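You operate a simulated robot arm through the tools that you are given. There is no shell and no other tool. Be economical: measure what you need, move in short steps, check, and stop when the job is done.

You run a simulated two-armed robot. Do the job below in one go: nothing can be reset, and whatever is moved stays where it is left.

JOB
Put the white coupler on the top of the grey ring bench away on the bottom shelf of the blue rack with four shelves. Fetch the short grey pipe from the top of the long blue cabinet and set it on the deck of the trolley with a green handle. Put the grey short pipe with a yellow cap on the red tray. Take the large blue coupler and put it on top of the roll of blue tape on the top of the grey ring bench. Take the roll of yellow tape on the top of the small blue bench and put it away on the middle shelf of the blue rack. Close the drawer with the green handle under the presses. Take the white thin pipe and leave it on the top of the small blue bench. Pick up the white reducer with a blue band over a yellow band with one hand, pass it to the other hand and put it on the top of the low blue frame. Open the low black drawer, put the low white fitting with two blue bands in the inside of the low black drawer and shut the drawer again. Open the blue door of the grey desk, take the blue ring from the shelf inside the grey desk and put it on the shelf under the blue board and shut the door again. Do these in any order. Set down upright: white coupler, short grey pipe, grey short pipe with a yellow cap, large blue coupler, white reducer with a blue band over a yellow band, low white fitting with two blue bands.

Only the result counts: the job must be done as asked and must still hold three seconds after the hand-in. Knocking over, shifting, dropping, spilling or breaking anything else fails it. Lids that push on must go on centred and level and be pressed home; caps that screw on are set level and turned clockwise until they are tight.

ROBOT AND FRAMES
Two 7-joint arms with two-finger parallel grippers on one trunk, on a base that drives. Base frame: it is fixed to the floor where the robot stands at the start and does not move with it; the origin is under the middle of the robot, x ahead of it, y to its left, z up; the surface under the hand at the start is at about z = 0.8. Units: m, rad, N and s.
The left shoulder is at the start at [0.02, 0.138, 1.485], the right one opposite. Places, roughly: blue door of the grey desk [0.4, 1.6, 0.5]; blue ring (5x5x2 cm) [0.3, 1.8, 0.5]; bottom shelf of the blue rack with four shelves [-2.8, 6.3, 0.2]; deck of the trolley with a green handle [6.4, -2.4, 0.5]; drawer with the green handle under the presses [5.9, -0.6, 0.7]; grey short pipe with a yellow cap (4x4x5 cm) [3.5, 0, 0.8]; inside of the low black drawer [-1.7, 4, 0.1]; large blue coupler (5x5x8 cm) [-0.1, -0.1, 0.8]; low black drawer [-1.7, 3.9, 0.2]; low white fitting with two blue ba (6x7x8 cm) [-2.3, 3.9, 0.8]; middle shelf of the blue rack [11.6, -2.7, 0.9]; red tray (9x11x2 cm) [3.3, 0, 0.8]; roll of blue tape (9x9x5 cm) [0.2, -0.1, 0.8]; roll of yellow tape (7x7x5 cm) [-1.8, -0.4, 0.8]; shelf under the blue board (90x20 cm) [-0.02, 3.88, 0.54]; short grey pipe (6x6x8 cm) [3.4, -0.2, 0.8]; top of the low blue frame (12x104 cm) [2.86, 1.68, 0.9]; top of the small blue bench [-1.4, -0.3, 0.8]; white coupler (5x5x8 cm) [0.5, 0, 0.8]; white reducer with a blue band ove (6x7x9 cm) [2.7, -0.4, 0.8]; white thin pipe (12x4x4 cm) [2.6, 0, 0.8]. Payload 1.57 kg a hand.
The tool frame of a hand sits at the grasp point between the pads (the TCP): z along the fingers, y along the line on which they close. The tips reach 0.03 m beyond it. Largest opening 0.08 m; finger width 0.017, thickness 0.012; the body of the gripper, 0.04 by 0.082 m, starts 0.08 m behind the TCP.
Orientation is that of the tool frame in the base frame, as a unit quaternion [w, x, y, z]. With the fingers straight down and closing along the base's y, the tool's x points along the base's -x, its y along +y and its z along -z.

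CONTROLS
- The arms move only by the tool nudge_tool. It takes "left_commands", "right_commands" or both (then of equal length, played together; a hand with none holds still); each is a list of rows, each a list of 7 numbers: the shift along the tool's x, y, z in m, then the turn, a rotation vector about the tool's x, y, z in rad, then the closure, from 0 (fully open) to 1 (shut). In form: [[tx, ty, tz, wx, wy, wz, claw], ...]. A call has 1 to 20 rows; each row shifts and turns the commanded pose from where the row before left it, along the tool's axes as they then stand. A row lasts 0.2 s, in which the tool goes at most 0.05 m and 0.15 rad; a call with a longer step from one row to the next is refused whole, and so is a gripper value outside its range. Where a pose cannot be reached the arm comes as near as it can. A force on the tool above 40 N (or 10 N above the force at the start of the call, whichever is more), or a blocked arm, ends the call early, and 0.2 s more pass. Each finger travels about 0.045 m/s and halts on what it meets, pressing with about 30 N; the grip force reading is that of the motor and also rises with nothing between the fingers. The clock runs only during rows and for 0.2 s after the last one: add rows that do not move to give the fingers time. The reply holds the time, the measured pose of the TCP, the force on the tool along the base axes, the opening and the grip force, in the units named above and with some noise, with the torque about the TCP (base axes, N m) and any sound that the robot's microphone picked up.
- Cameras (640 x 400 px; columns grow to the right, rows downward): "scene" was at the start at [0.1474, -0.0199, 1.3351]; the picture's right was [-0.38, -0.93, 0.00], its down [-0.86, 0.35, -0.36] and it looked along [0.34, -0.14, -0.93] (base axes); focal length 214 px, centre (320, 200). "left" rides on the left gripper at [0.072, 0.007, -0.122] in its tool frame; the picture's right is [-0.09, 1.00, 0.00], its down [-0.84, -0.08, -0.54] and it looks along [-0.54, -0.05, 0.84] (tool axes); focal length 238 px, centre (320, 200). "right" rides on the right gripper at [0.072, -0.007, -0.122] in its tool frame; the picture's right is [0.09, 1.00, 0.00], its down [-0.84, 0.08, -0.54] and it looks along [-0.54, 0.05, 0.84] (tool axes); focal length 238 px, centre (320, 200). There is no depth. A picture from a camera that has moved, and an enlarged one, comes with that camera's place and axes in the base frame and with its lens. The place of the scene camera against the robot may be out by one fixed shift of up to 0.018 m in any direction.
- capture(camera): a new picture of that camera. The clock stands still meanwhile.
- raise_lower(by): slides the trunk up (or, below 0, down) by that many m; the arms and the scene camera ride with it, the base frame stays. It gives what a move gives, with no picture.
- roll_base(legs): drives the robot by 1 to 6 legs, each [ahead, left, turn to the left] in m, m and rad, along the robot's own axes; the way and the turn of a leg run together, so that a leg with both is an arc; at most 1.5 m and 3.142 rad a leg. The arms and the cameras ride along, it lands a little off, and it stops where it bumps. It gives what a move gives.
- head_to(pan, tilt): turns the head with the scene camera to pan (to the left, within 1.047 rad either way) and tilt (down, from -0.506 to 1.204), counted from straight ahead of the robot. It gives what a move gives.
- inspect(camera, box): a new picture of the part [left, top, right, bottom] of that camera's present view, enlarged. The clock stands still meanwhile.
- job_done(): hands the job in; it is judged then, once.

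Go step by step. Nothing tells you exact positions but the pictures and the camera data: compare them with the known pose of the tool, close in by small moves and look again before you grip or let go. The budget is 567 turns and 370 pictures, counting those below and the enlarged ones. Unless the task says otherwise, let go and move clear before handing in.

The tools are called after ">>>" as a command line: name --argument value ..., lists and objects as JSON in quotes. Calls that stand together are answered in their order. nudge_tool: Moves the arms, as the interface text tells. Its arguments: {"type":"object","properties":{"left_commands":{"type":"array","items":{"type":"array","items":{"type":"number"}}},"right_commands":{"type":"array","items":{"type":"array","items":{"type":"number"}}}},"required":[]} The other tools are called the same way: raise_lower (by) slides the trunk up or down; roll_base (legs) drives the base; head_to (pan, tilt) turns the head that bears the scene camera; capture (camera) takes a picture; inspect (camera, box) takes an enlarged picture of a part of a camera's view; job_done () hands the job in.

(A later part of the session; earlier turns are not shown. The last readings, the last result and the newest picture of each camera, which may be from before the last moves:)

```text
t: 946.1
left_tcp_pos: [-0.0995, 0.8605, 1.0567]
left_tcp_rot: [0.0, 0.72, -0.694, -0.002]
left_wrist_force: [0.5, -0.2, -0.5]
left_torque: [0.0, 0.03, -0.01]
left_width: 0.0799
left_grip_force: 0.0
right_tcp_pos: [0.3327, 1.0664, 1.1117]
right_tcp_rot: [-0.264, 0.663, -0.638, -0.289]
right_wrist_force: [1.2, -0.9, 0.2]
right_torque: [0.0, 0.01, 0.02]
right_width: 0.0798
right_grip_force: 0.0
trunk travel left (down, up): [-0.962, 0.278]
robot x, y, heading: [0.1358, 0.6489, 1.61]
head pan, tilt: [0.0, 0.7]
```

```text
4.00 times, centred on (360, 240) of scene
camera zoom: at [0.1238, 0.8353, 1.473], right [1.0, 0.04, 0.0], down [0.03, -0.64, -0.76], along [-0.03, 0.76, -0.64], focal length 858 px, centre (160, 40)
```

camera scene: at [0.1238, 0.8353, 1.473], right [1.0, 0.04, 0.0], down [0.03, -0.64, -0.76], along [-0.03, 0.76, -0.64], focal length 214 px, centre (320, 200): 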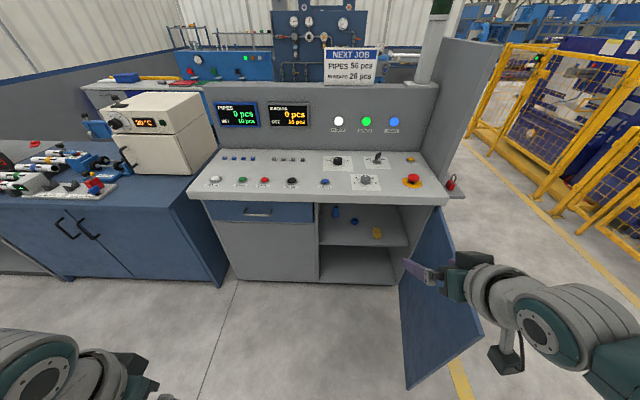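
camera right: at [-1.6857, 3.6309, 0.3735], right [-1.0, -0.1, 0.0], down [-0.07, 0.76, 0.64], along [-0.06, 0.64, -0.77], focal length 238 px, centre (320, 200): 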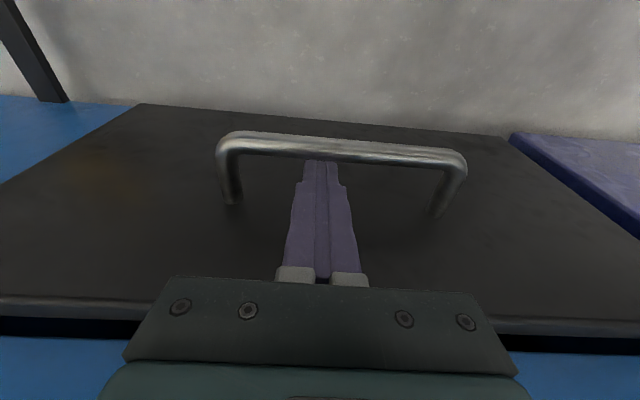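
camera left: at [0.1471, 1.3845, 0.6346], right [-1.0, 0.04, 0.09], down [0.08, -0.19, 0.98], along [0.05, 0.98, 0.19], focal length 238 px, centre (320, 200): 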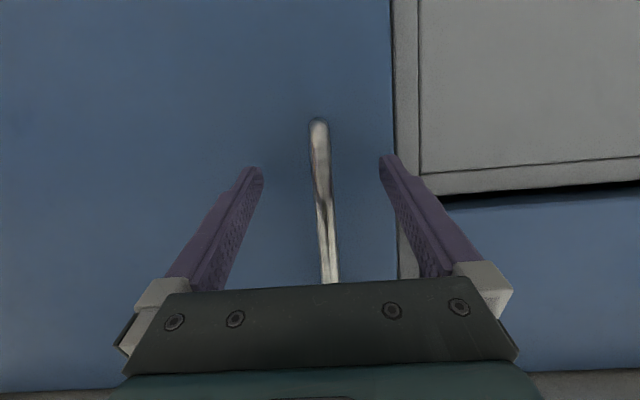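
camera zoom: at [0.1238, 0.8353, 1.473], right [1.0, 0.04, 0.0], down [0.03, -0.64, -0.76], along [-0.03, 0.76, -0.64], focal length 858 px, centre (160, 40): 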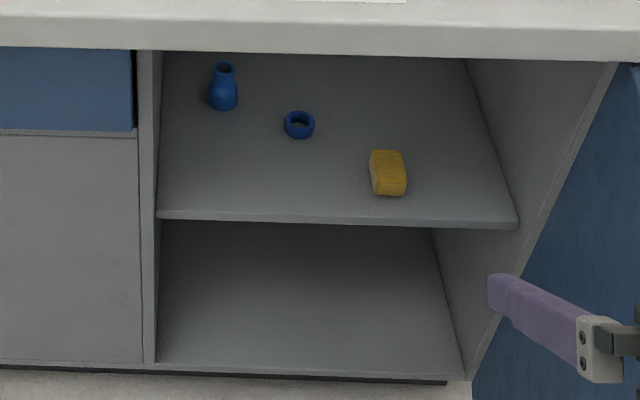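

>>> nudge_tool --right_commands '[[-0.0379, 0, 0.012, 0, 0, 0, 0], [-0.0379, 0, 0.012, 0, 0, 0, 0], [-0.0379, 0, 0.012, 0, 0, 0, 0], [-0.0379, 0, 0.012, 0, 0, 0, 0], [0, 0, 0, 0, 0, 0, 0]]'

>>> roll_base --legs '[[0, 0, -0.039], [0.0, 0.03, 0]]'

>>> raise_lower --by -0.4

>>> raise_lower --by -0.2

>>> capture --camera "right"

>>> capture --camera "scene"

```text
t: 947.3
left_tcp_pos: [-0.0988, 0.8602, 1.0565]
left_tcp_rot: [-0.001, 0.72, -0.694, -0.002]
left_wrist_force: [-0.3, 0.0, -0.3]
left_torque: [0.0, 0.01, 0.05]
left_width: 0.0803
left_grip_force: 0.0
right_tcp_pos: [0.3284, 1.2017, 1.1909]
right_tcp_rot: [-0.264, 0.664, -0.637, -0.289]
right_wrist_force: [0.5, 0.8, -1.1]
right_torque: [-0.06, 0.0, -0.01]
right_width: 0.0798
right_grip_force: 0.2
trunk travel left (down, up): [-0.962, 0.278]
robot x, y, heading: [0.1378, 0.6522, 1.609]
head pan, tilt: [0.0, 0.7]
```

```text
t: 948.5
left_tcp_pos: [-0.1196, 0.8705, 1.0573]
left_tcp_rot: [0.001, -0.706, 0.708, 0.002]
left_wrist_force: [0.1, 0.1, -0.6]
left_torque: [0.01, 0.01, 0.0]
left_width: 0.0801
left_grip_force: 0.0
right_tcp_pos: [0.3206, 1.1946, 1.1907]
right_tcp_rot: [-0.27, 0.652, -0.65, -0.283]
right_wrist_force: [0.3, 1.1, -0.1]
right_torque: [-0.01, -0.01, -0.03]
right_width: 0.0799
right_grip_force: 0.1
trunk travel left (down, up): [-0.962, 0.278]
robot x, y, heading: [0.1082, 0.6481, 1.565]
head pan, tilt: [0.0, 0.7]
```

```text
t: 952.4
left_tcp_pos: [-0.1214, 0.8698, 0.6572]
left_tcp_rot: [0.001, -0.706, 0.708, 0.002]
left_wrist_force: [0.7, -0.1, -0.3]
left_torque: [-0.03, 0.0, 0.01]
left_width: 0.0804
left_grip_force: 0.1
right_tcp_pos: [0.3198, 1.1945, 0.79]
right_tcp_rot: [-0.27, 0.651, -0.65, -0.284]
right_wrist_force: [0.0, 0.3, -0.2]
right_torque: [-0.02, -0.01, -0.02]
right_width: 0.0801
right_grip_force: 0.1
trunk travel left (down, up): [-0.562, 0.678]
robot x, y, heading: [0.1055, 0.6497, 1.573]
head pan, tilt: [0.0, 0.7]
```

```text
t: 954.5
left_tcp_pos: [-0.1199, 0.8692, 0.4566]
left_tcp_rot: [0.0, -0.706, 0.708, 0.003]
left_wrist_force: [0.7, 0.6, 0.6]
left_torque: [-0.01, -0.01, -0.02]
left_width: 0.08
left_grip_force: 0.0
right_tcp_pos: [0.3219, 1.1946, 0.5894]
right_tcp_rot: [-0.27, 0.651, -0.65, -0.284]
right_wrist_force: [0.4, 0.5, 0.1]
right_torque: [-0.04, 0.0, 0.0]
right_width: 0.0802
right_grip_force: 0.0
trunk travel left (down, up): [-0.362, 0.878]
robot x, y, heading: [0.1031, 0.6483, 1.565]
head pan, tilt: [0.0, 0.7]
```

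```text
127 pictures are left
camera right: at [0.3301, 1.056, 0.6225], right [-1.0, -0.07, -0.05], down [-0.06, 0.19, 0.98], along [-0.06, 0.98, -0.19], focal length 238 px, centre (320, 200)
```

right: 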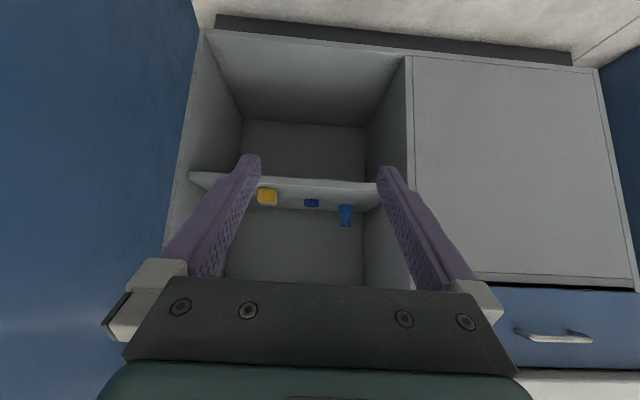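

```text
126 pictures are left
camera scene: at [0.1014, 0.8355, 0.8731], right [1.0, 0.0, 0.0], down [0.0, -0.64, -0.76], along [0.0, 0.76, -0.64], focal length 214 px, centre (320, 200)
```

scene: 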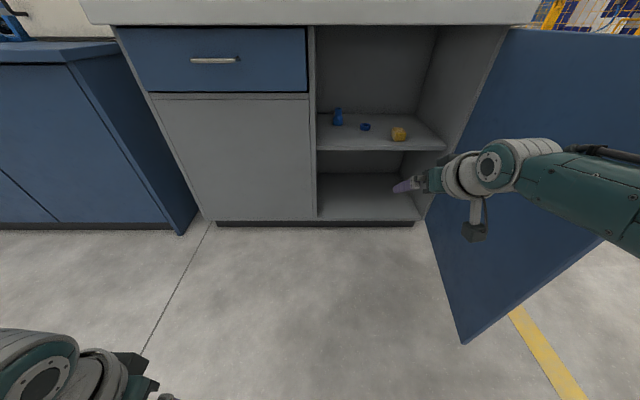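

Ring at about (0.312, 1.775, 0.50) on the inner shelf (z≈0.49). Lower slightly and move in.

>>> raise_lower --by -0.062

>>> roll_base --legs '[[0.4, 0.01, 0.003]]'

>>> capture --camera "right"

>>> head_to --pan -0.6 --tilt 0.7

>>> capture --camera "scene"

```text
t: 955.6
left_tcp_pos: [-0.1209, 0.8689, 0.395]
left_tcp_rot: [0.0, -0.706, 0.708, 0.002]
left_wrist_force: [-0.4, 0.2, 0.1]
left_torque: [-0.02, 0.01, -0.02]
left_width: 0.0798
left_grip_force: 0.1
right_tcp_pos: [0.321, 1.1954, 0.5279]
right_tcp_rot: [-0.27, 0.651, -0.65, -0.283]
right_wrist_force: [0.6, 0.3, 0.6]
right_torque: [-0.04, -0.01, 0.01]
right_width: 0.0798
right_grip_force: 0.0
trunk travel left (down, up): [-0.3, 0.94]
robot x, y, heading: [0.1045, 0.6512, 1.571]
head pan, tilt: [0.0, 0.7]
```

```text
t: 958.0
left_tcp_pos: [-0.1304, 1.2667, 0.3953]
left_tcp_rot: [0.001, -0.707, 0.707, 0.002]
left_wrist_force: [0.2, 0.2, 0.3]
left_torque: [-0.01, -0.02, 0.01]
left_width: 0.0799
left_grip_force: 0.0
right_tcp_pos: [0.3108, 1.5923, 0.5288]
right_tcp_rot: [-0.269, 0.652, -0.65, -0.283]
right_wrist_force: [0.1, -0.2, -0.2]
right_torque: [-0.02, 0.0, 0.02]
right_width: 0.0798
right_grip_force: 0.0
trunk travel left (down, up): [-0.3, 0.94]
robot x, y, heading: [0.0915, 1.0449, 1.574]
head pan, tilt: [0.0, 0.7]
```

```text
125 pictures are left
camera right: at [0.3193, 1.4538, 0.5602], right [-1.0, -0.07, -0.05], down [-0.06, 0.19, 0.98], along [-0.06, 0.98, -0.19], focal length 238 px, centre (320, 200)
```

right: 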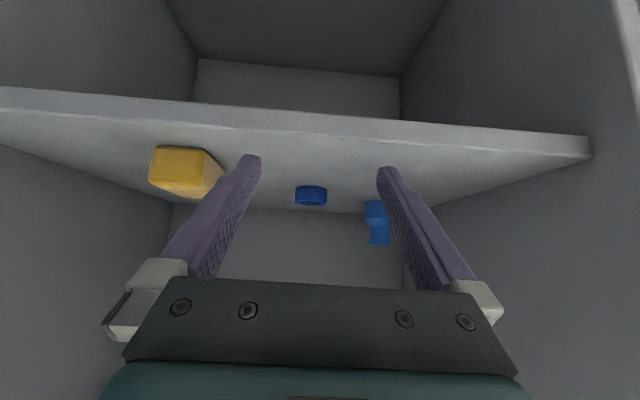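

```text
t: 959.0
left_tcp_pos: [-0.1309, 1.2678, 0.3944]
left_tcp_rot: [0.0, -0.706, 0.708, 0.002]
left_wrist_force: [0.2, -0.2, 0.4]
left_torque: [0.02, 0.02, 0.01]
left_width: 0.0801
left_grip_force: 0.0
right_tcp_pos: [0.3116, 1.5915, 0.5281]
right_tcp_rot: [-0.27, 0.652, -0.65, -0.283]
right_wrist_force: [-0.6, -0.1, 0.5]
right_torque: [0.01, 0.01, -0.01]
right_width: 0.08
right_grip_force: 0.0
trunk travel left (down, up): [-0.3, 0.94]
robot x, y, heading: [0.0944, 1.0458, 1.57]
head pan, tilt: [-0.6, 0.7]
```

```text
124 pictures are left
camera scene: at [0.139, 1.2184, 0.811], right [0.83, -0.56, 0.0], down [-0.36, -0.53, -0.76], along [0.43, 0.63, -0.64], focal length 214 px, centre (320, 200)
```

scene: 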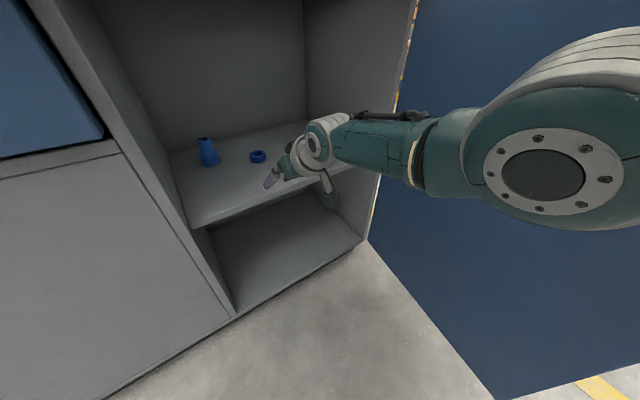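

>>> nudge_tool --right_commands '[[0, 0, 0, 0, 0, 0, 0.15], [0, 0, 0, 0, 0, 0, 0.15]]'

>>> roll_base --legs '[[0.1, 0, 0]]'

>>> capture --camera "right"

>>> inspect --camera "scene" --box '[160, 100, 360, 250]'

```text
t: 959.6
left_tcp_pos: [-0.1292, 1.2661, 0.3947]
left_tcp_rot: [0.0, -0.707, 0.708, 0.002]
left_wrist_force: [-0.1, 0.5, 0.0]
left_torque: [-0.02, -0.03, 0.03]
left_width: 0.0798
left_grip_force: 0.1
right_tcp_pos: [0.3103, 1.5913, 0.5271]
right_tcp_rot: [-0.269, 0.652, -0.65, -0.283]
right_wrist_force: [-0.1, 0.8, -0.2]
right_torque: [0.01, 0.01, 0.0]
right_width: 0.068
right_grip_force: 0.1
trunk travel left (down, up): [-0.3, 0.94]
robot x, y, heading: [0.097, 1.0461, 1.572]
head pan, tilt: [-0.6, 0.7]
```

```text
t: 960.8
left_tcp_pos: [-0.1309, 1.3619, 0.3952]
left_tcp_rot: [0.001, -0.707, 0.707, 0.003]
left_wrist_force: [-0.1, -0.2, 0.1]
left_torque: [-0.01, 0.0, 0.0]
left_width: 0.0803
left_grip_force: 0.1
right_tcp_pos: [0.3098, 1.6892, 0.528]
right_tcp_rot: [-0.269, 0.652, -0.65, -0.283]
right_wrist_force: [-0.2, 0.7, -0.4]
right_torque: [-0.02, 0.0, 0.0]
right_width: 0.068
right_grip_force: 0.0
trunk travel left (down, up): [-0.3, 0.94]
robot x, y, heading: [0.0929, 1.1439, 1.569]
head pan, tilt: [-0.6, 0.7]
```

```text
123 pictures are left
camera right: at [0.319, 1.5498, 0.56], right [-1.0, -0.07, -0.05], down [-0.06, 0.19, 0.98], along [-0.06, 0.98, -0.19], focal length 238 px, centre (320, 200)
```

right: 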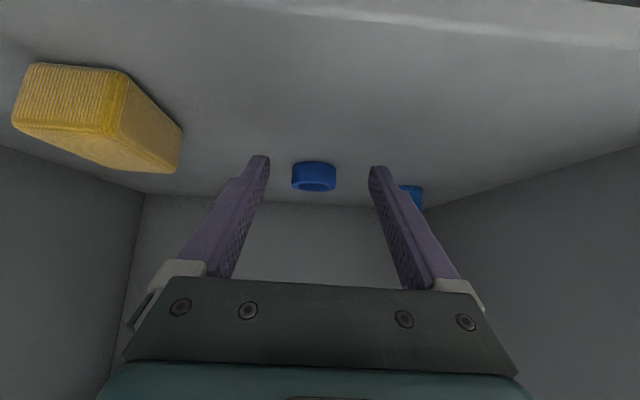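

```text
2.67 times, centred on (260, 175) of scene
camera zoom: at [0.1389, 1.3144, 0.811], right [0.83, -0.56, 0.0], down [-0.36, -0.53, -0.76], along [0.43, 0.63, -0.64], focal length 572 px, centre (480, 267)
```

zoom: 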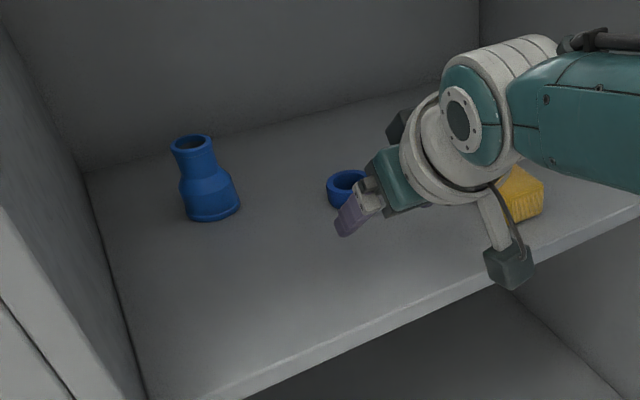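

>>> roll_base --legs '[[0.095, -0.001, 0]]'

>>> capture --camera "right"

```text
t: 961.9
left_tcp_pos: [-0.1296, 1.4561, 0.3935]
left_tcp_rot: [0.0, -0.707, 0.707, 0.002]
left_wrist_force: [-0.1, -0.1, -0.9]
left_torque: [0.01, 0.0, 0.02]
left_width: 0.0802
left_grip_force: 0.0
right_tcp_pos: [0.3104, 1.7824, 0.5263]
right_tcp_rot: [-0.27, 0.652, -0.65, -0.283]
right_wrist_force: [0.3, -0.3, -0.2]
right_torque: [0.0, 0.0, -0.01]
right_width: 0.068
right_grip_force: 0.0
trunk travel left (down, up): [-0.3, 0.94]
robot x, y, heading: [0.0942, 1.2369, 1.574]
head pan, tilt: [-0.6, 0.7]
```

```text
121 pictures are left
camera right: at [0.3196, 1.6449, 0.5598], right [-1.0, -0.07, -0.05], down [-0.06, 0.19, 0.98], along [-0.06, 0.98, -0.2], focal length 238 px, centre (320, 200)
```

right: 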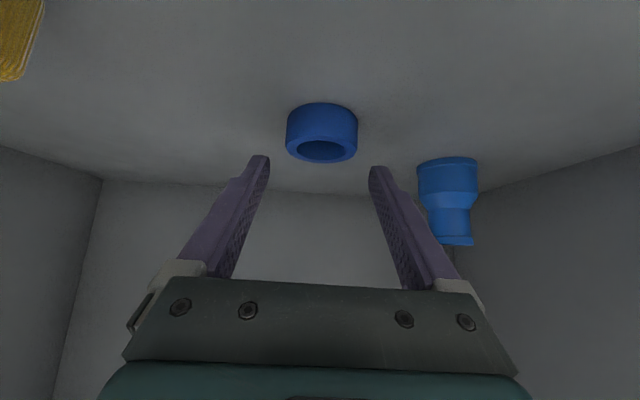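

>>> roll_base --legs '[[0.012, 0, 0]]'

>>> raise_lower --by -0.026

>>> nudge_tool --right_commands '[[0.0014, 0, 0.0014, 0, 0, 0, 0.15], [0.0014, 0, 0.0014, 0, 0, 0, 0.15], [0.0014, 0, 0.0014, 0, 0, 0, 0.15], [0, 0, 0, 0, 0, 0, 0.15]]'

>>> capture --camera "right"

```text
t: 962.7
left_tcp_pos: [-0.1305, 1.4668, 0.3942]
left_tcp_rot: [0.0, -0.707, 0.707, 0.001]
left_wrist_force: [-0.6, 0.9, -0.3]
left_torque: [0.0, -0.04, -0.03]
left_width: 0.0801
left_grip_force: 0.1
right_tcp_pos: [0.3108, 1.7938, 0.5256]
right_tcp_rot: [-0.268, 0.652, -0.65, -0.283]
right_wrist_force: [0.5, -0.9, -0.1]
right_torque: [0.02, 0.02, 0.0]
right_width: 0.068
right_grip_force: 0.1
trunk travel left (down, up): [-0.3, 0.94]
robot x, y, heading: [0.0953, 1.2488, 1.567]
head pan, tilt: [-0.6, 0.7]
```

```text
t: 963.3
left_tcp_pos: [-0.1301, 1.468, 0.368]
left_tcp_rot: [-0.001, 0.708, -0.707, -0.001]
left_wrist_force: [-0.4, 0.4, 0.1]
left_torque: [-0.02, -0.02, 0.02]
left_width: 0.0801
left_grip_force: 0.1
right_tcp_pos: [0.3096, 1.7987, 0.5071]
right_tcp_rot: [-0.276, 0.649, -0.647, -0.289]
right_wrist_force: [0.3, 1.0, 0.0]
right_torque: [-0.03, -0.03, 0.02]
right_width: 0.0678
right_grip_force: 0.1
trunk travel left (down, up): [-0.274, 0.966]
robot x, y, heading: [0.0946, 1.252, 1.571]
head pan, tilt: [-0.6, 0.7]
stopped: the force on the tool passed its limit at 49 N (the readings are from after the stop); the commanded pose is now the measured one
```

```text
t: 964.4
left_tcp_pos: [-0.1304, 1.4665, 0.3676]
left_tcp_rot: [-0.002, -0.707, 0.707, 0.0]
left_wrist_force: [0.1, -0.3, -0.3]
left_torque: [-0.03, -0.02, 0.03]
left_width: 0.08
left_grip_force: 0.1
right_tcp_pos: [0.3105, 1.8005, 0.5064]
right_tcp_rot: [-0.28, 0.648, -0.644, -0.294]
right_wrist_force: [-0.1, -8.0, 11.5]
right_torque: [-0.01, -0.43, -0.29]
right_width: 0.0677
right_grip_force: 0.1
trunk travel left (down, up): [-0.274, 0.966]
robot x, y, heading: [0.0925, 1.2469, 1.578]
head pan, tilt: [-0.6, 0.7]
stopped in row 4 (right hand): the force on the tool passed its limit at 41 N (the readings are from after the stop); the commanded pose is now the measured one
```

```text
120 pictures are left
camera right: at [0.3202, 1.6619, 0.5351], right [-1.0, -0.08, -0.05], down [-0.07, 0.16, 0.99], along [-0.07, 0.98, -0.16], focal length 238 px, centre (320, 200)
```

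right: 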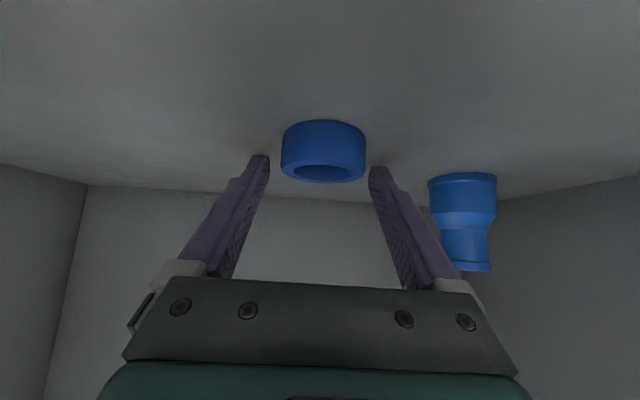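

The fingertips touch the shelf beside the ring, so it's between the fingers. Lift 3 mm and close.

>>> nudge_tool --right_commands '[[-0.0036, 0, -0.0035, 0, 0.03, 0, 0.15], [0, 0, 0, 0, 0, 0, 0.4], [0, 0, 0, 0, 0, 0, 1], [0, 0, 0, 0, 0, 0, 1], [0, 0, 0, 0, 0, 0, 1]]'

>>> capture --camera "right"

```text
t: 965.6
left_tcp_pos: [-0.1298, 1.4705, 0.3679]
left_tcp_rot: [0.001, -0.707, 0.707, 0.002]
left_wrist_force: [-0.6, -0.6, 0.0]
left_torque: [-0.03, 0.0, 0.02]
left_width: 0.0799
left_grip_force: 0.0
right_tcp_pos: [0.311, 1.8036, 0.5138]
right_tcp_rot: [-0.271, 0.653, -0.649, -0.283]
right_wrist_force: [-1.7, 2.7, 5.7]
right_torque: [0.04, 0.04, 0.0]
right_width: 0.0
right_grip_force: 10.2
trunk travel left (down, up): [-0.274, 0.966]
robot x, y, heading: [0.1, 1.2514, 1.57]
head pan, tilt: [-0.6, 0.7]
```

```text
119 pictures are left
camera right: at [0.321, 1.6654, 0.5455], right [-1.0, -0.08, -0.05], down [-0.07, 0.19, 0.98], along [-0.07, 0.98, -0.19], focal length 238 px, centre (320, 200)
```

right: 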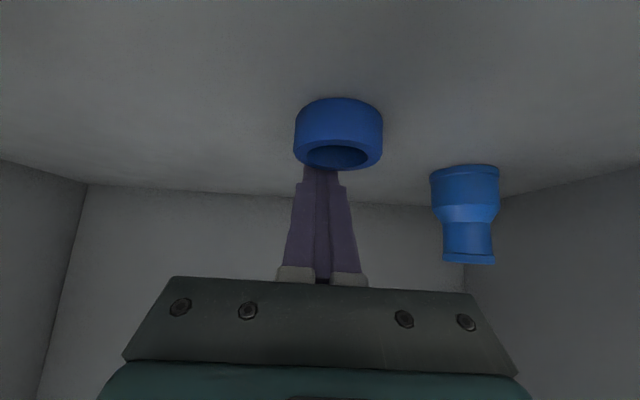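

Missed: the tips were beyond the ring, with the tilted fingers passing above it. Raise, open, back up 3 cm, shift 9 mm left and retry.

>>> nudge_tool --right_commands '[[-0.0215, 0, -0.0209, 0, 0, 0, 1], [0, 0, 0, 0, 0, 0, 0.15], [0, 0, 0, 0, 0, 0, 0.15], [0, 0, 0, 0, 0, 0, 0.15], [0, 0, 0, 0, 0, 0, 0.15], [0, 0, 0, 0, 0, 0, 0.15]]'

>>> roll_base --legs '[[-0.034, 0.009, 0]]'

>>> capture --camera "right"

```text
t: 967.0
left_tcp_pos: [-0.1296, 1.4688, 0.3688]
left_tcp_rot: [0.0, -0.706, 0.708, 0.001]
left_wrist_force: [-0.8, -0.2, -0.5]
left_torque: [0.02, 0.01, 0.01]
left_width: 0.08
left_grip_force: 0.1
right_tcp_pos: [0.3114, 1.8031, 0.5404]
right_tcp_rot: [-0.27, 0.653, -0.648, -0.283]
right_wrist_force: [-0.7, 0.1, 0.2]
right_torque: [-0.02, 0.01, 0.03]
right_width: 0.0678
right_grip_force: 0.1
trunk travel left (down, up): [-0.274, 0.966]
robot x, y, heading: [0.0945, 1.2532, 1.568]
head pan, tilt: [-0.6, 0.7]
```

```text
t: 967.9
left_tcp_pos: [-0.1392, 1.4361, 0.3692]
left_tcp_rot: [0.001, -0.706, 0.708, 0.002]
left_wrist_force: [-0.5, 0.5, -0.9]
left_torque: [-0.01, -0.01, 0.04]
left_width: 0.08
left_grip_force: 0.1
right_tcp_pos: [0.3032, 1.771, 0.5412]
right_tcp_rot: [-0.271, 0.652, -0.649, -0.283]
right_wrist_force: [-0.9, 0.9, 0.8]
right_torque: [0.02, 0.0, 0.0]
right_width: 0.0678
right_grip_force: 0.2
trunk travel left (down, up): [-0.274, 0.966]
robot x, y, heading: [0.088, 1.2189, 1.571]
head pan, tilt: [-0.6, 0.7]
```

```text
118 pictures are left
camera right: at [0.3123, 1.6323, 0.5741], right [-1.0, -0.08, -0.05], down [-0.07, 0.19, 0.98], along [-0.07, 0.98, -0.19], focal length 238 px, centre (320, 200)
```

right: 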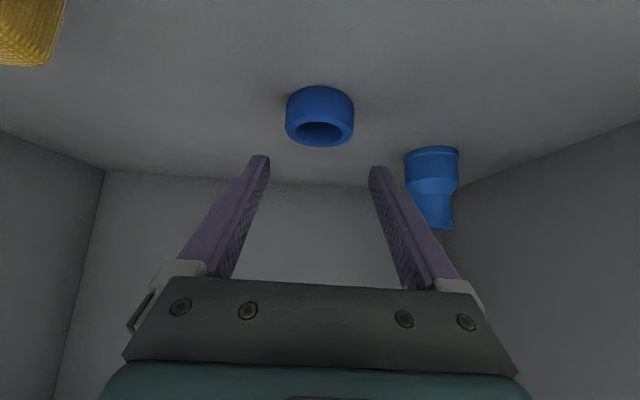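

>>> nudge_tool --right_commands '[[0.0143, 0, 0.0139, 0, 0, 0, 0.15], [0.0057, 0, 0.0056, 0, 0, 0, 0.15], [0.0014, 0, 0.0014, 0, 0, 0, 0.15], [0, 0, 0, 0, 0, 0, 0.15]]'

>>> capture --camera "right"

```text
t: 968.9
left_tcp_pos: [-0.1381, 1.4357, 0.3689]
left_tcp_rot: [0.0, -0.706, 0.708, 0.002]
left_wrist_force: [-0.2, -1.0, 0.5]
left_torque: [0.01, 0.0, 0.0]
left_width: 0.0801
left_grip_force: 0.0
right_tcp_pos: [0.3011, 1.7688, 0.5111]
right_tcp_rot: [-0.27, 0.653, -0.648, -0.284]
right_wrist_force: [-0.5, 0.7, 0.8]
right_torque: [-0.01, -0.01, -0.02]
right_width: 0.0683
right_grip_force: 0.0
trunk travel left (down, up): [-0.274, 0.966]
robot x, y, heading: [0.0879, 1.2185, 1.573]
head pan, tilt: [-0.6, 0.7]
```

```text
117 pictures are left
camera right: at [0.3111, 1.6315, 0.5436], right [-1.0, -0.08, -0.05], down [-0.07, 0.19, 0.98], along [-0.07, 0.98, -0.19], focal length 238 px, centre (320, 200)
```

right: 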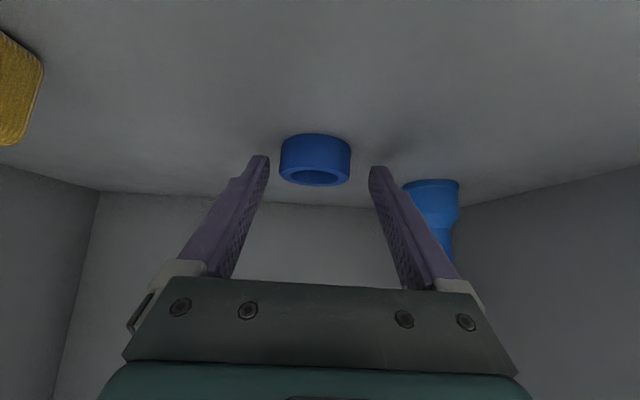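

>>> nudge_tool --right_commands '[[0.0011, 0, 0.001, 0, 0, 0, 0.15], [-0.0035, 0, 0.0036, 0, 0, 0, 0.15], [0, 0, 0, 0, 0, 0, 0.4], [0, 0, 0, 0, 0, 0, 1], [0, 0, 0, 0, 0, 0, 1], [0, 0, 0, 0, 0, 0, 1]]'

>>> capture --camera "right"

```text
t: 970.2
left_tcp_pos: [-0.1379, 1.4358, 0.3689]
left_tcp_rot: [0.0, -0.707, 0.708, 0.002]
left_wrist_force: [0.6, -0.3, -0.1]
left_torque: [-0.02, 0.02, -0.03]
left_width: 0.08
left_grip_force: 0.1
right_tcp_pos: [0.3023, 1.7741, 0.5103]
right_tcp_rot: [-0.27, 0.653, -0.648, -0.284]
right_wrist_force: [1.4, -1.2, 3.0]
right_torque: [0.05, -0.1, 0.0]
right_width: 0.0437
right_grip_force: 30.5
trunk travel left (down, up): [-0.274, 0.966]
robot x, y, heading: [0.0889, 1.2175, 1.575]
head pan, tilt: [-0.6, 0.7]
```

```text
116 pictures are left
camera right: at [0.3115, 1.6364, 0.5418], right [-1.0, -0.08, -0.05], down [-0.07, 0.19, 0.98], along [-0.07, 0.98, -0.19], focal length 238 px, centre (320, 200)
```

right: 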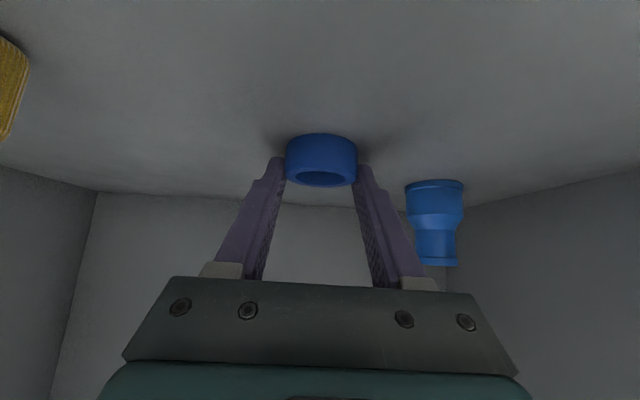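

Ring gripped (43.7 mm). Lift a little and back out.

>>> nudge_tool --right_commands '[[-0.0143, 0, -0.0139, 0, 0, 0, 1], [-0.0143, 0, -0.0139, 0, 0, 0, 1], [0, 0, 0, 0, 0, 0, 1]]'

>>> roll_base --legs '[[-0.3, 0, 0], [-0.3, 0, 0]]'

>>> raise_lower --by 0.4

>>> capture --camera "right"

>>> head_to --pan 0 --tilt 0.7

>>> capture --camera "scene"

```text
t: 971.0
left_tcp_pos: [-0.1397, 1.4342, 0.3689]
left_tcp_rot: [0.0, -0.706, 0.708, 0.001]
left_wrist_force: [0.0, -0.2, -0.8]
left_torque: [-0.02, 0.0, 0.0]
left_width: 0.0799
left_grip_force: 0.0
right_tcp_pos: [0.3021, 1.7731, 0.5497]
right_tcp_rot: [-0.269, 0.653, -0.649, -0.284]
right_wrist_force: [-0.2, 0.3, -0.3]
right_torque: [-0.02, 0.02, 0.03]
right_width: 0.0439
right_grip_force: 30.1
trunk travel left (down, up): [-0.274, 0.966]
robot x, y, heading: [0.088, 1.2142, 1.573]
head pan, tilt: [-0.6, 0.7]
```

```text
t: 974.8
left_tcp_pos: [-0.1392, 0.8346, 0.369]
left_tcp_rot: [0.001, -0.701, 0.713, 0.002]
left_wrist_force: [0.0, 0.7, -0.7]
left_torque: [-0.02, 0.02, 0.01]
left_width: 0.0799
left_grip_force: 0.2
right_tcp_pos: [0.3083, 1.166, 0.5506]
right_tcp_rot: [0.272, -0.648, 0.653, 0.282]
right_wrist_force: [0.1, 0.0, 0.1]
right_torque: [0.02, -0.03, 0.01]
right_width: 0.0436
right_grip_force: 30.1
trunk travel left (down, up): [-0.274, 0.966]
robot x, y, heading: [0.0843, 0.613, 1.56]
head pan, tilt: [-0.6, 0.7]
```

```text
t: 978.6
left_tcp_pos: [-0.1386, 0.8353, 0.7694]
left_tcp_rot: [0.001, -0.701, 0.713, 0.001]
left_wrist_force: [0.4, -0.7, 0.4]
left_torque: [-0.02, 0.02, -0.01]
left_width: 0.08
left_grip_force: 0.1
right_tcp_pos: [0.3082, 1.1664, 0.9477]
right_tcp_rot: [0.272, -0.648, 0.654, 0.281]
right_wrist_force: [0.4, -0.1, 0.5]
right_torque: [-0.01, -0.01, 0.01]
right_width: 0.0436
right_grip_force: 30.3
trunk travel left (down, up): [-0.674, 0.566]
robot x, y, heading: [0.0816, 0.6159, 1.555]
head pan, tilt: [-0.6, 0.7]
```

```text
115 pictures are left
camera right: at [0.3153, 1.0279, 0.9818], right [-1.0, -0.06, -0.05], down [-0.06, 0.19, 0.98], along [-0.05, 0.98, -0.19], focal length 238 px, centre (320, 200)
```

right: 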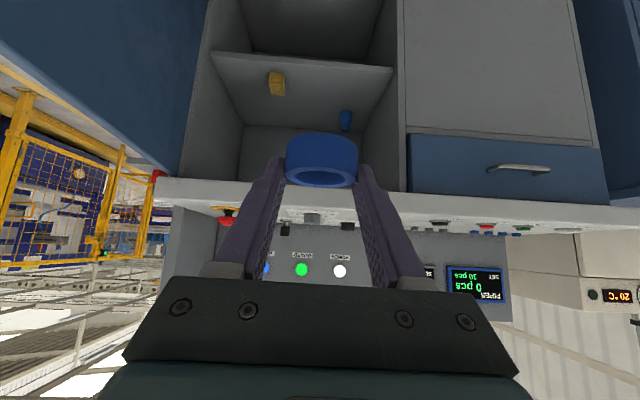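

```text
t: 979.6
left_tcp_pos: [-0.1398, 0.8342, 0.7696]
left_tcp_rot: [0.001, -0.702, 0.712, 0.002]
left_wrist_force: [0.7, 0.4, 1.0]
left_torque: [0.01, 0.01, 0.02]
left_width: 0.0799
left_grip_force: 0.0
right_tcp_pos: [0.3066, 1.1656, 0.9494]
right_tcp_rot: [0.273, -0.648, 0.653, 0.281]
right_wrist_force: [-1.0, 0.6, 0.4]
right_torque: [-0.03, -0.01, -0.03]
right_width: 0.0438
right_grip_force: 30.6
trunk travel left (down, up): [-0.674, 0.566]
robot x, y, heading: [0.0852, 0.6146, 1.553]
head pan, tilt: [0.0, 0.7]
```

```text
114 pictures are left
camera scene: at [0.082, 0.7989, 1.1859], right [1.0, -0.01, 0.0], down [-0.01, -0.64, -0.76], along [0.01, 0.76, -0.64], focal length 214 px, centre (320, 200)
```

scene: 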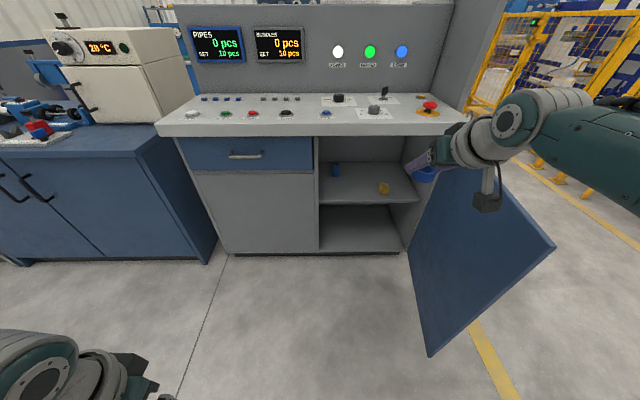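

The ring is out. Now shut the door: I'll retract the right hand with the ring, set the left hand pointing forward with open fingers to straddle the handle, and push the door along its arc from outside.

>>> nudge_tool --right_commands '[[0.0305, 0, -0.0314, 0, 0, 0, 1], [0.0305, 0, -0.0314, 0, 0, 0, 1], [0.0305, 0, -0.0314, 0, 0, 0, 1], [0.0305, 0, -0.0314, 0, 0, 0, 1], [0.0305, 0, -0.0314, 0, 0, 0, 1], [0.0305, 0, -0.0314, 0, 0, 0, 1], [0.0305, 0, -0.0314, 0, 0, 0, 1], [0.0305, 0, -0.0314, 0, 0, 0, 1], [0, 0, 0, 0, 0, 0, 1], [0, 0, 0, 0, 0, 0, 1], [0, 0, 0, 0, 0, 0, 1], [0, 0, 0, 0, 0, 0, 1]]' --left_commands '[[0, 0, 0, 0, -0.132, 0, 0], [0, 0, 0, 0, -0.132, 0, 0], [0, 0, 0, 0, -0.132, 0, 0], [0, 0, 0, 0, -0.132, 0, 0], [0, 0, 0, 0, -0.132, 0, 0], [0, 0, 0, 0, -0.132, 0, 0], [0, 0, 0, 0, -0.132, 0, 0], [0, 0, 0, 0, -0.132, 0, 0], [0, 0, 0, 0, -0.132, 0, 0], [-0.0122, 0, 0.0307, 0, 0, 0, 0], [-0.0122, 0, 0.0307, 0, 0, 0, 0], [-0.0122, 0, 0.0307, 0, 0, 0, 0]]'

>>> roll_base --legs '[[0, -1.12, 0], [0, 0, 1.517]]'

>>> capture --camera "scene"

```text
t: 982.2
left_tcp_pos: [-0.1361, 0.9351, 0.7713]
left_tcp_rot: [0.399, -0.581, 0.591, 0.393]
left_wrist_force: [0.7, -1.0, 1.1]
left_torque: [0.01, 0.0, -0.01]
left_width: 0.08
left_grip_force: 0.2
right_tcp_pos: [0.3094, 0.8172, 0.9493]
right_tcp_rot: [0.272, -0.648, 0.653, 0.281]
right_wrist_force: [-0.3, 0.3, -0.3]
right_torque: [0.02, 0.0, 0.02]
right_width: 0.0437
right_grip_force: 30.3
trunk travel left (down, up): [-0.674, 0.566]
robot x, y, heading: [0.0828, 0.61, 1.562]
head pan, tilt: [0.0, 0.7]
```

```text
t: 991.5
left_tcp_pos: [0.8613, 0.4169, 0.7705]
left_tcp_rot: [-0.027, 0.827, -0.041, -0.56]
left_wrist_force: [0.8, 0.3, 0.9]
left_torque: [-0.02, -0.03, 0.01]
left_width: 0.0801
left_grip_force: 0.0
right_tcp_pos: [1.0157, 0.8496, 0.9481]
right_tcp_rot: [-0.01, 0.919, -0.042, -0.391]
right_wrist_force: [0.5, 0.0, -0.8]
right_torque: [0.03, 0.01, 0.05]
right_width: 0.0438
right_grip_force: 30.3
trunk travel left (down, up): [-0.674, 0.566]
robot x, y, heading: [1.1953, 0.6067, 3.045]
head pan, tilt: [0.0, 0.7]
```

```text
113 pictures are left
camera scene: at [1.0126, 0.6286, 1.1859], right [0.1, 1.0, 0.0], down [0.64, -0.06, -0.76], along [-0.76, 0.07, -0.64], focal length 214 px, centre (320, 200)
```

scene: 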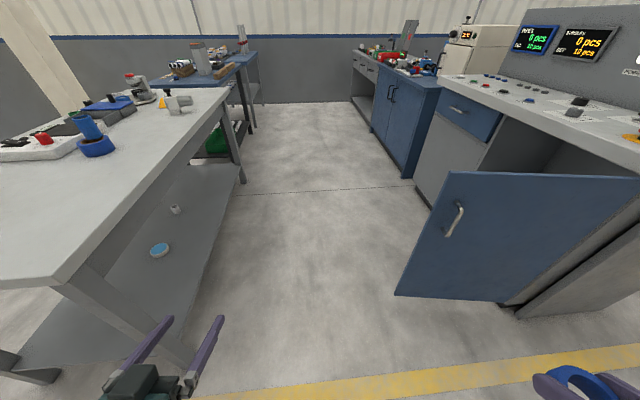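

>>> roll_base --legs '[[0, 0, -0.118], [0, -0.565, 0], [0.15, 0, 0]]'

>>> raise_lower --by -0.112

>>> capture --camera "left"

>>> capture --camera "scene"

```text
t: 996.3
left_tcp_pos: [0.8152, 1.056, 0.7703]
left_tcp_rot: [-0.06, 0.823, -0.09, -0.557]
left_wrist_force: [0.6, 0.1, -0.5]
left_torque: [0.02, 0.02, 0.0]
left_width: 0.0801
left_grip_force: 0.1
right_tcp_pos: [1.02, 1.4695, 0.9491]
right_tcp_rot: [-0.033, 0.915, -0.096, -0.391]
right_wrist_force: [0.2, -0.5, -1.3]
right_torque: [0.04, 0.0, -0.02]
right_width: 0.0436
right_grip_force: 29.8
trunk travel left (down, up): [-0.674, 0.566]
robot x, y, heading: [1.1741, 1.2084, 2.929]
head pan, tilt: [0.0, 0.7]
```

```text
t: 997.8
left_tcp_pos: [0.8162, 1.0562, 0.6596]
left_tcp_rot: [-0.059, 0.823, -0.089, -0.557]
left_wrist_force: [-0.7, 0.2, -0.2]
left_torque: [0.0, 0.03, 0.01]
left_width: 0.0799
left_grip_force: 0.0
right_tcp_pos: [1.0203, 1.4684, 0.8368]
right_tcp_rot: [-0.032, 0.916, -0.095, -0.389]
right_wrist_force: [0.1, -0.2, -0.7]
right_torque: [0.02, 0.0, 0.0]
right_width: 0.0437
right_grip_force: 30.2
trunk travel left (down, up): [-0.562, 0.678]
robot x, y, heading: [1.1733, 1.2054, 2.927]
head pan, tilt: [0.0, 0.7]
```

```text
112 pictures are left
camera left: at [0.9524, 1.0183, 0.6366], right [-0.25, -0.97, 0.09], down [0.2, 0.04, 0.98], along [-0.95, 0.26, 0.19], focal length 238 px, centre (320, 200)
```

left: 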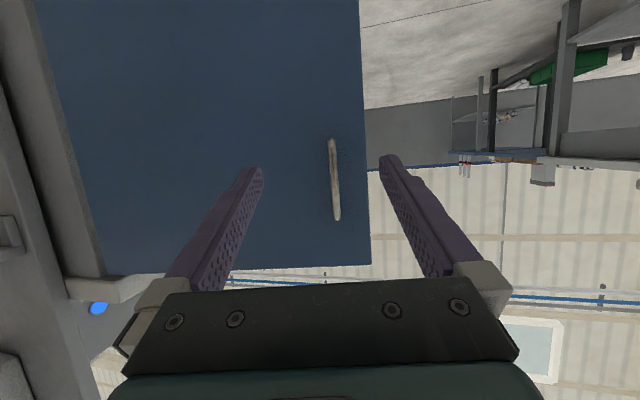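

```text
111 pictures are left
camera scene: at [0.99, 1.2477, 1.0739], right [0.21, 0.98, 0.0], down [0.63, -0.14, -0.76], along [-0.75, 0.16, -0.64], focal length 214 px, centre (320, 200)
```

scene: 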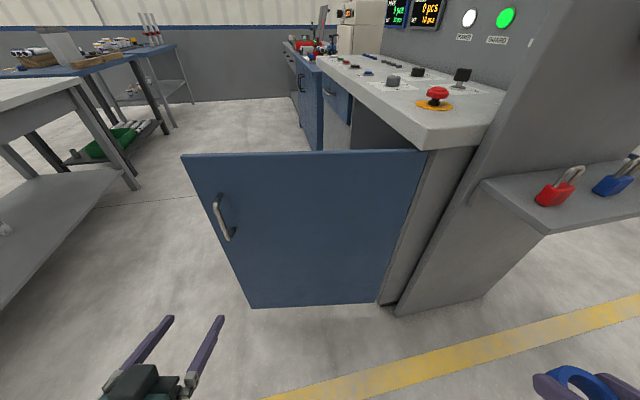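

>>> roll_base --legs '[[0.19, 0.014, 0]]'

>>> capture --camera "left"

>>> capture --camera "scene"

```text
t: 999.3
left_tcp_pos: [0.6281, 1.0838, 0.6592]
left_tcp_rot: [-0.06, 0.824, -0.089, -0.557]
left_wrist_force: [0.2, -0.1, 0.1]
left_torque: [-0.02, 0.02, 0.01]
left_width: 0.0799
left_grip_force: 0.0
right_tcp_pos: [0.832, 1.4959, 0.8358]
right_tcp_rot: [-0.033, 0.915, -0.096, -0.389]
right_wrist_force: [-0.1, 0.1, -0.1]
right_torque: [0.0, -0.05, 0.01]
right_width: 0.0439
right_grip_force: 30.1
trunk travel left (down, up): [-0.562, 0.678]
robot x, y, heading: [0.9893, 1.2315, 2.927]
head pan, tilt: [0.0, 0.7]
```

```text
110 pictures are left
camera left: at [0.7646, 1.0452, 0.6366], right [-0.25, -0.96, 0.09], down [0.2, 0.04, 0.98], along [-0.95, 0.26, 0.19], focal length 238 px, centre (320, 200)
```

left: 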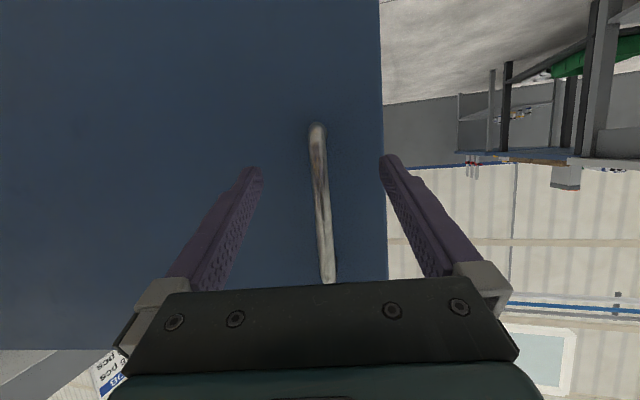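

```text
109 pictures are left
camera scene: at [0.8025, 1.2746, 1.074], right [0.21, 0.98, 0.0], down [0.63, -0.14, -0.77], along [-0.75, 0.16, -0.64], focal length 214 px, centre (320, 200)
```

scene: 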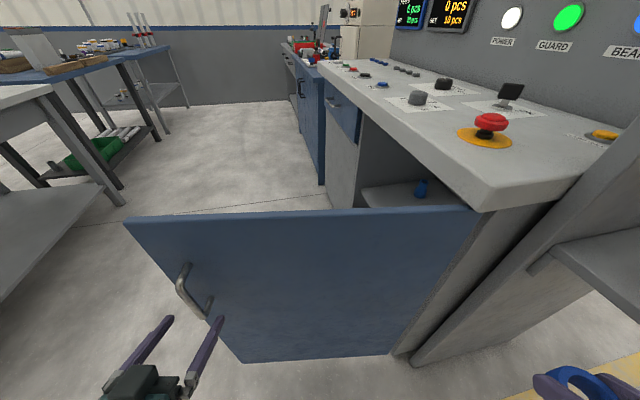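

>>> nudge_tool --left_commands '[[0, 0, 0, 0, 0, 0, 0.45], [0, 0, 0, 0, 0, 0, 0.45], [0, 0, 0, 0, 0, 0, 0.45]]'

>>> roll_base --legs '[[0.04, 0, 0]]'

>>> capture --camera "left"

```text
t: 1000.1
left_tcp_pos: [0.6288, 1.0839, 0.659]
left_tcp_rot: [-0.059, 0.824, -0.089, -0.556]
left_wrist_force: [-0.4, 0.3, -0.5]
left_torque: [-0.04, 0.03, 0.05]
left_width: 0.044
left_grip_force: 0.0
right_tcp_pos: [0.8332, 1.4958, 0.8355]
right_tcp_rot: [-0.033, 0.915, -0.096, -0.39]
right_wrist_force: [0.7, -0.4, -0.2]
right_torque: [0.01, -0.02, -0.01]
right_width: 0.0437
right_grip_force: 29.9
trunk travel left (down, up): [-0.562, 0.678]
robot x, y, heading: [0.9894, 1.2334, 2.926]
head pan, tilt: [0.0, 0.7]
```

```text
t: 1001.0
left_tcp_pos: [0.5884, 1.0908, 0.6583]
left_tcp_rot: [-0.06, 0.824, -0.091, -0.556]
left_wrist_force: [-0.8, 0.4, 0.4]
left_torque: [0.0, -0.03, -0.01]
left_width: 0.0443
left_grip_force: 0.0
right_tcp_pos: [0.7936, 1.5045, 0.8375]
right_tcp_rot: [-0.033, 0.915, -0.096, -0.39]
right_wrist_force: [-0.4, -0.2, -0.1]
right_torque: [0.01, 0.0, 0.01]
right_width: 0.0438
right_grip_force: 30.0
trunk travel left (down, up): [-0.562, 0.678]
robot x, y, heading: [0.9462, 1.2424, 2.926]
head pan, tilt: [0.0, 0.7]
```

```text
108 pictures are left
camera left: at [0.7251, 1.054, 0.6365], right [-0.25, -0.96, 0.09], down [0.2, 0.04, 0.98], along [-0.95, 0.26, 0.19], focal length 238 px, centre (320, 200)
```

left: 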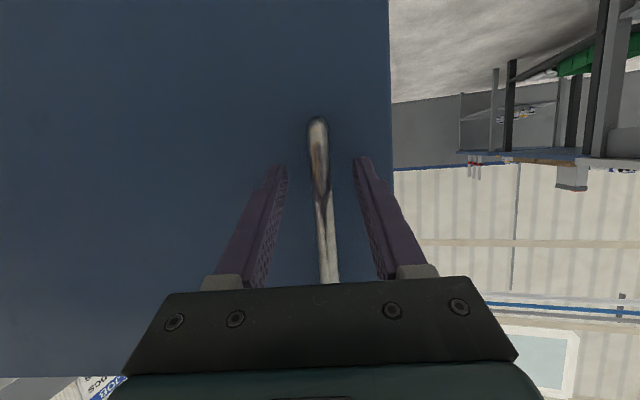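

>>> roll_base --legs '[[0.012, 0, 0], [0.0546, 0.0733, -0.2], [0.0546, 0.0733, -0.2]]'

>>> capture --camera "scene"

```text
t: 1003.2
left_tcp_pos: [0.3887, 1.1546, 0.6577]
left_tcp_rot: [-0.169, 0.789, -0.251, -0.534]
left_wrist_force: [-0.1, -0.1, 0.3]
left_torque: [0.02, 0.0, -0.02]
left_width: 0.0439
left_grip_force: 0.0
right_tcp_pos: [0.7383, 1.4557, 0.8353]
right_tcp_rot: [-0.11, 0.878, -0.277, -0.375]
right_wrist_force: [-0.8, 0.3, -1.3]
right_torque: [-0.01, 0.01, 0.0]
right_width: 0.044
right_grip_force: 29.9
trunk travel left (down, up): [-0.562, 0.678]
robot x, y, heading: [0.7769, 1.1552, 2.531]
head pan, tilt: [0.0, 0.7]
```

```text
107 pictures are left
camera scene: at [0.6238, 1.2628, 1.074], right [0.58, 0.82, 0.0], down [0.53, -0.37, -0.77], along [-0.63, 0.44, -0.64], focal length 214 px, centre (320, 200)
```

scene: 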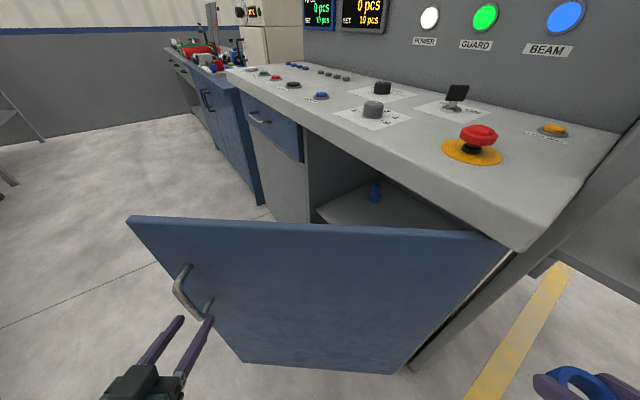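

>>> roll_base --legs '[[0.0566, 0.0733, -0.2], [0.0566, 0.0733, -0.2]]'

>>> capture --camera "scene"

>>> capture --camera "left"

```text
t: 1005.1
left_tcp_pos: [0.2354, 1.2877, 0.6576]
left_tcp_rot: [-0.272, 0.724, -0.403, -0.489]
left_wrist_force: [0.4, 0.0, -0.1]
left_torque: [0.0, 0.01, -0.01]
left_width: 0.0439
left_grip_force: 0.1
right_tcp_pos: [0.6754, 1.4302, 0.8365]
right_tcp_rot: [-0.181, 0.806, -0.444, -0.346]
right_wrist_force: [0.3, 0.4, -0.6]
right_torque: [0.02, 0.02, -0.02]
right_width: 0.0439
right_grip_force: 30.1
trunk travel left (down, up): [-0.562, 0.678]
robot x, y, heading: [0.5966, 1.1367, 2.128]
head pan, tilt: [0.0, 0.7]
```

```text
106 pictures are left
camera scene: at [0.4925, 1.2945, 1.074], right [0.85, 0.53, 0.0], down [0.34, -0.55, -0.77], along [-0.41, 0.65, -0.64], focal length 214 px, centre (320, 200)
```

scene: 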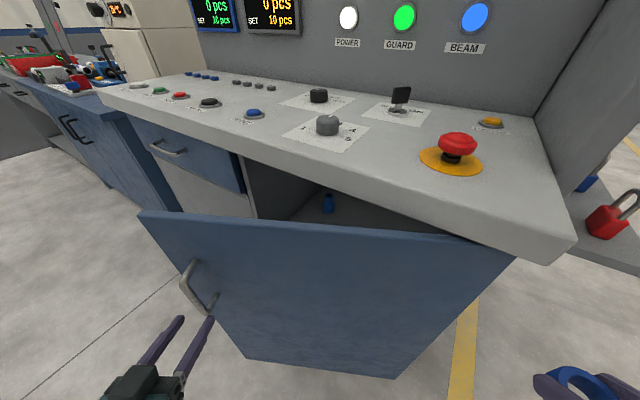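

```text
105 pictures are left
camera left: at [0.3055, 1.1648, 0.6365], right [-0.86, -0.5, 0.09], down [0.17, -0.12, 0.98], along [-0.48, 0.86, 0.19], focal length 238 px, centre (320, 200)
```

left: 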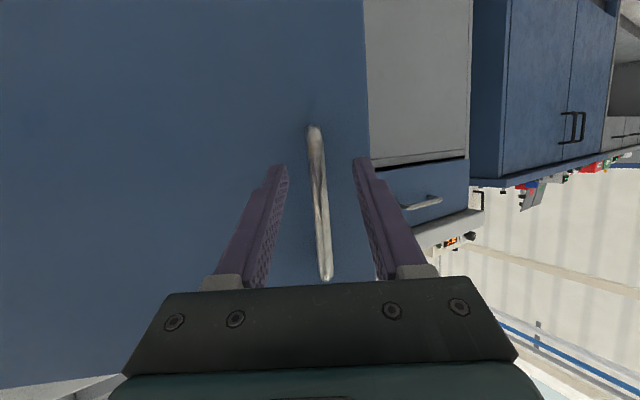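

>>> roll_base --legs '[[0.0566, 0.0733, -0.2], [0.0566, 0.0733, -0.2]]'

>>> capture --camera "scene"

>>> capture --camera "left"

```text
t: 1007.0
left_tcp_pos: [0.1478, 1.4719, 0.6591]
left_tcp_rot: [-0.366, 0.627, -0.541, -0.424]
left_wrist_force: [0.7, 0.2, 0.0]
left_torque: [0.03, -0.02, -0.01]
left_width: 0.0441
left_grip_force: 0.0
right_tcp_pos: [0.6068, 1.4272, 0.8368]
right_tcp_rot: [-0.248, 0.7, -0.597, -0.303]
right_wrist_force: [-0.1, -0.7, 0.1]
right_torque: [0.0, 0.03, 0.01]
right_width: 0.0437
right_grip_force: 29.9
trunk travel left (down, up): [-0.562, 0.678]
robot x, y, heading: [0.416, 1.1933, 1.719]
head pan, tilt: [0.0, 0.7]
```

```text
104 pictures are left
camera scene: at [0.3855, 1.374, 1.074], right [0.99, 0.15, 0.0], down [0.1, -0.64, -0.77], along [-0.11, 0.76, -0.64], focal length 214 px, centre (320, 200)
```

scene: 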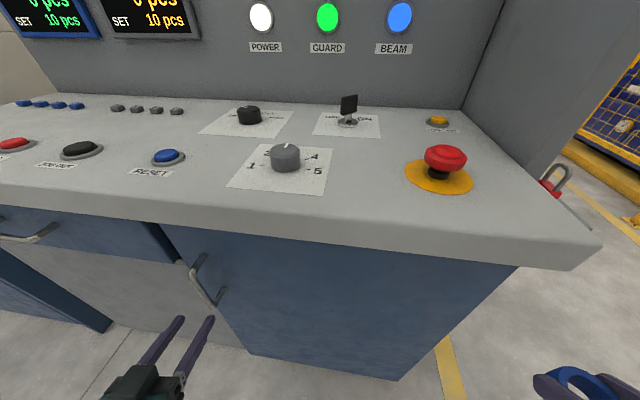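

```text
103 pictures are left
camera left: at [0.1638, 1.3315, 0.6365], right [-0.99, -0.11, 0.09], down [0.1, -0.18, 0.98], along [-0.09, 0.98, 0.19], focal length 238 px, centre (320, 200)
```

left: 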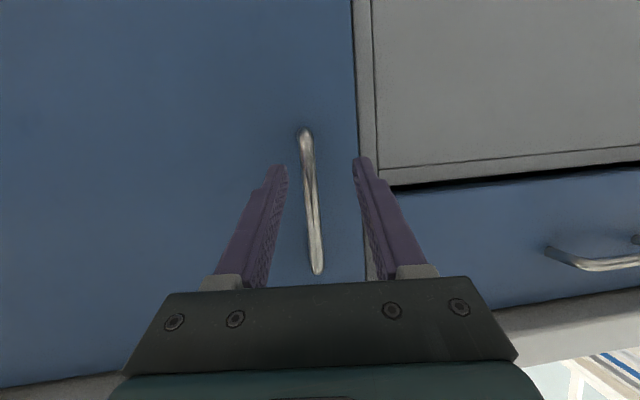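

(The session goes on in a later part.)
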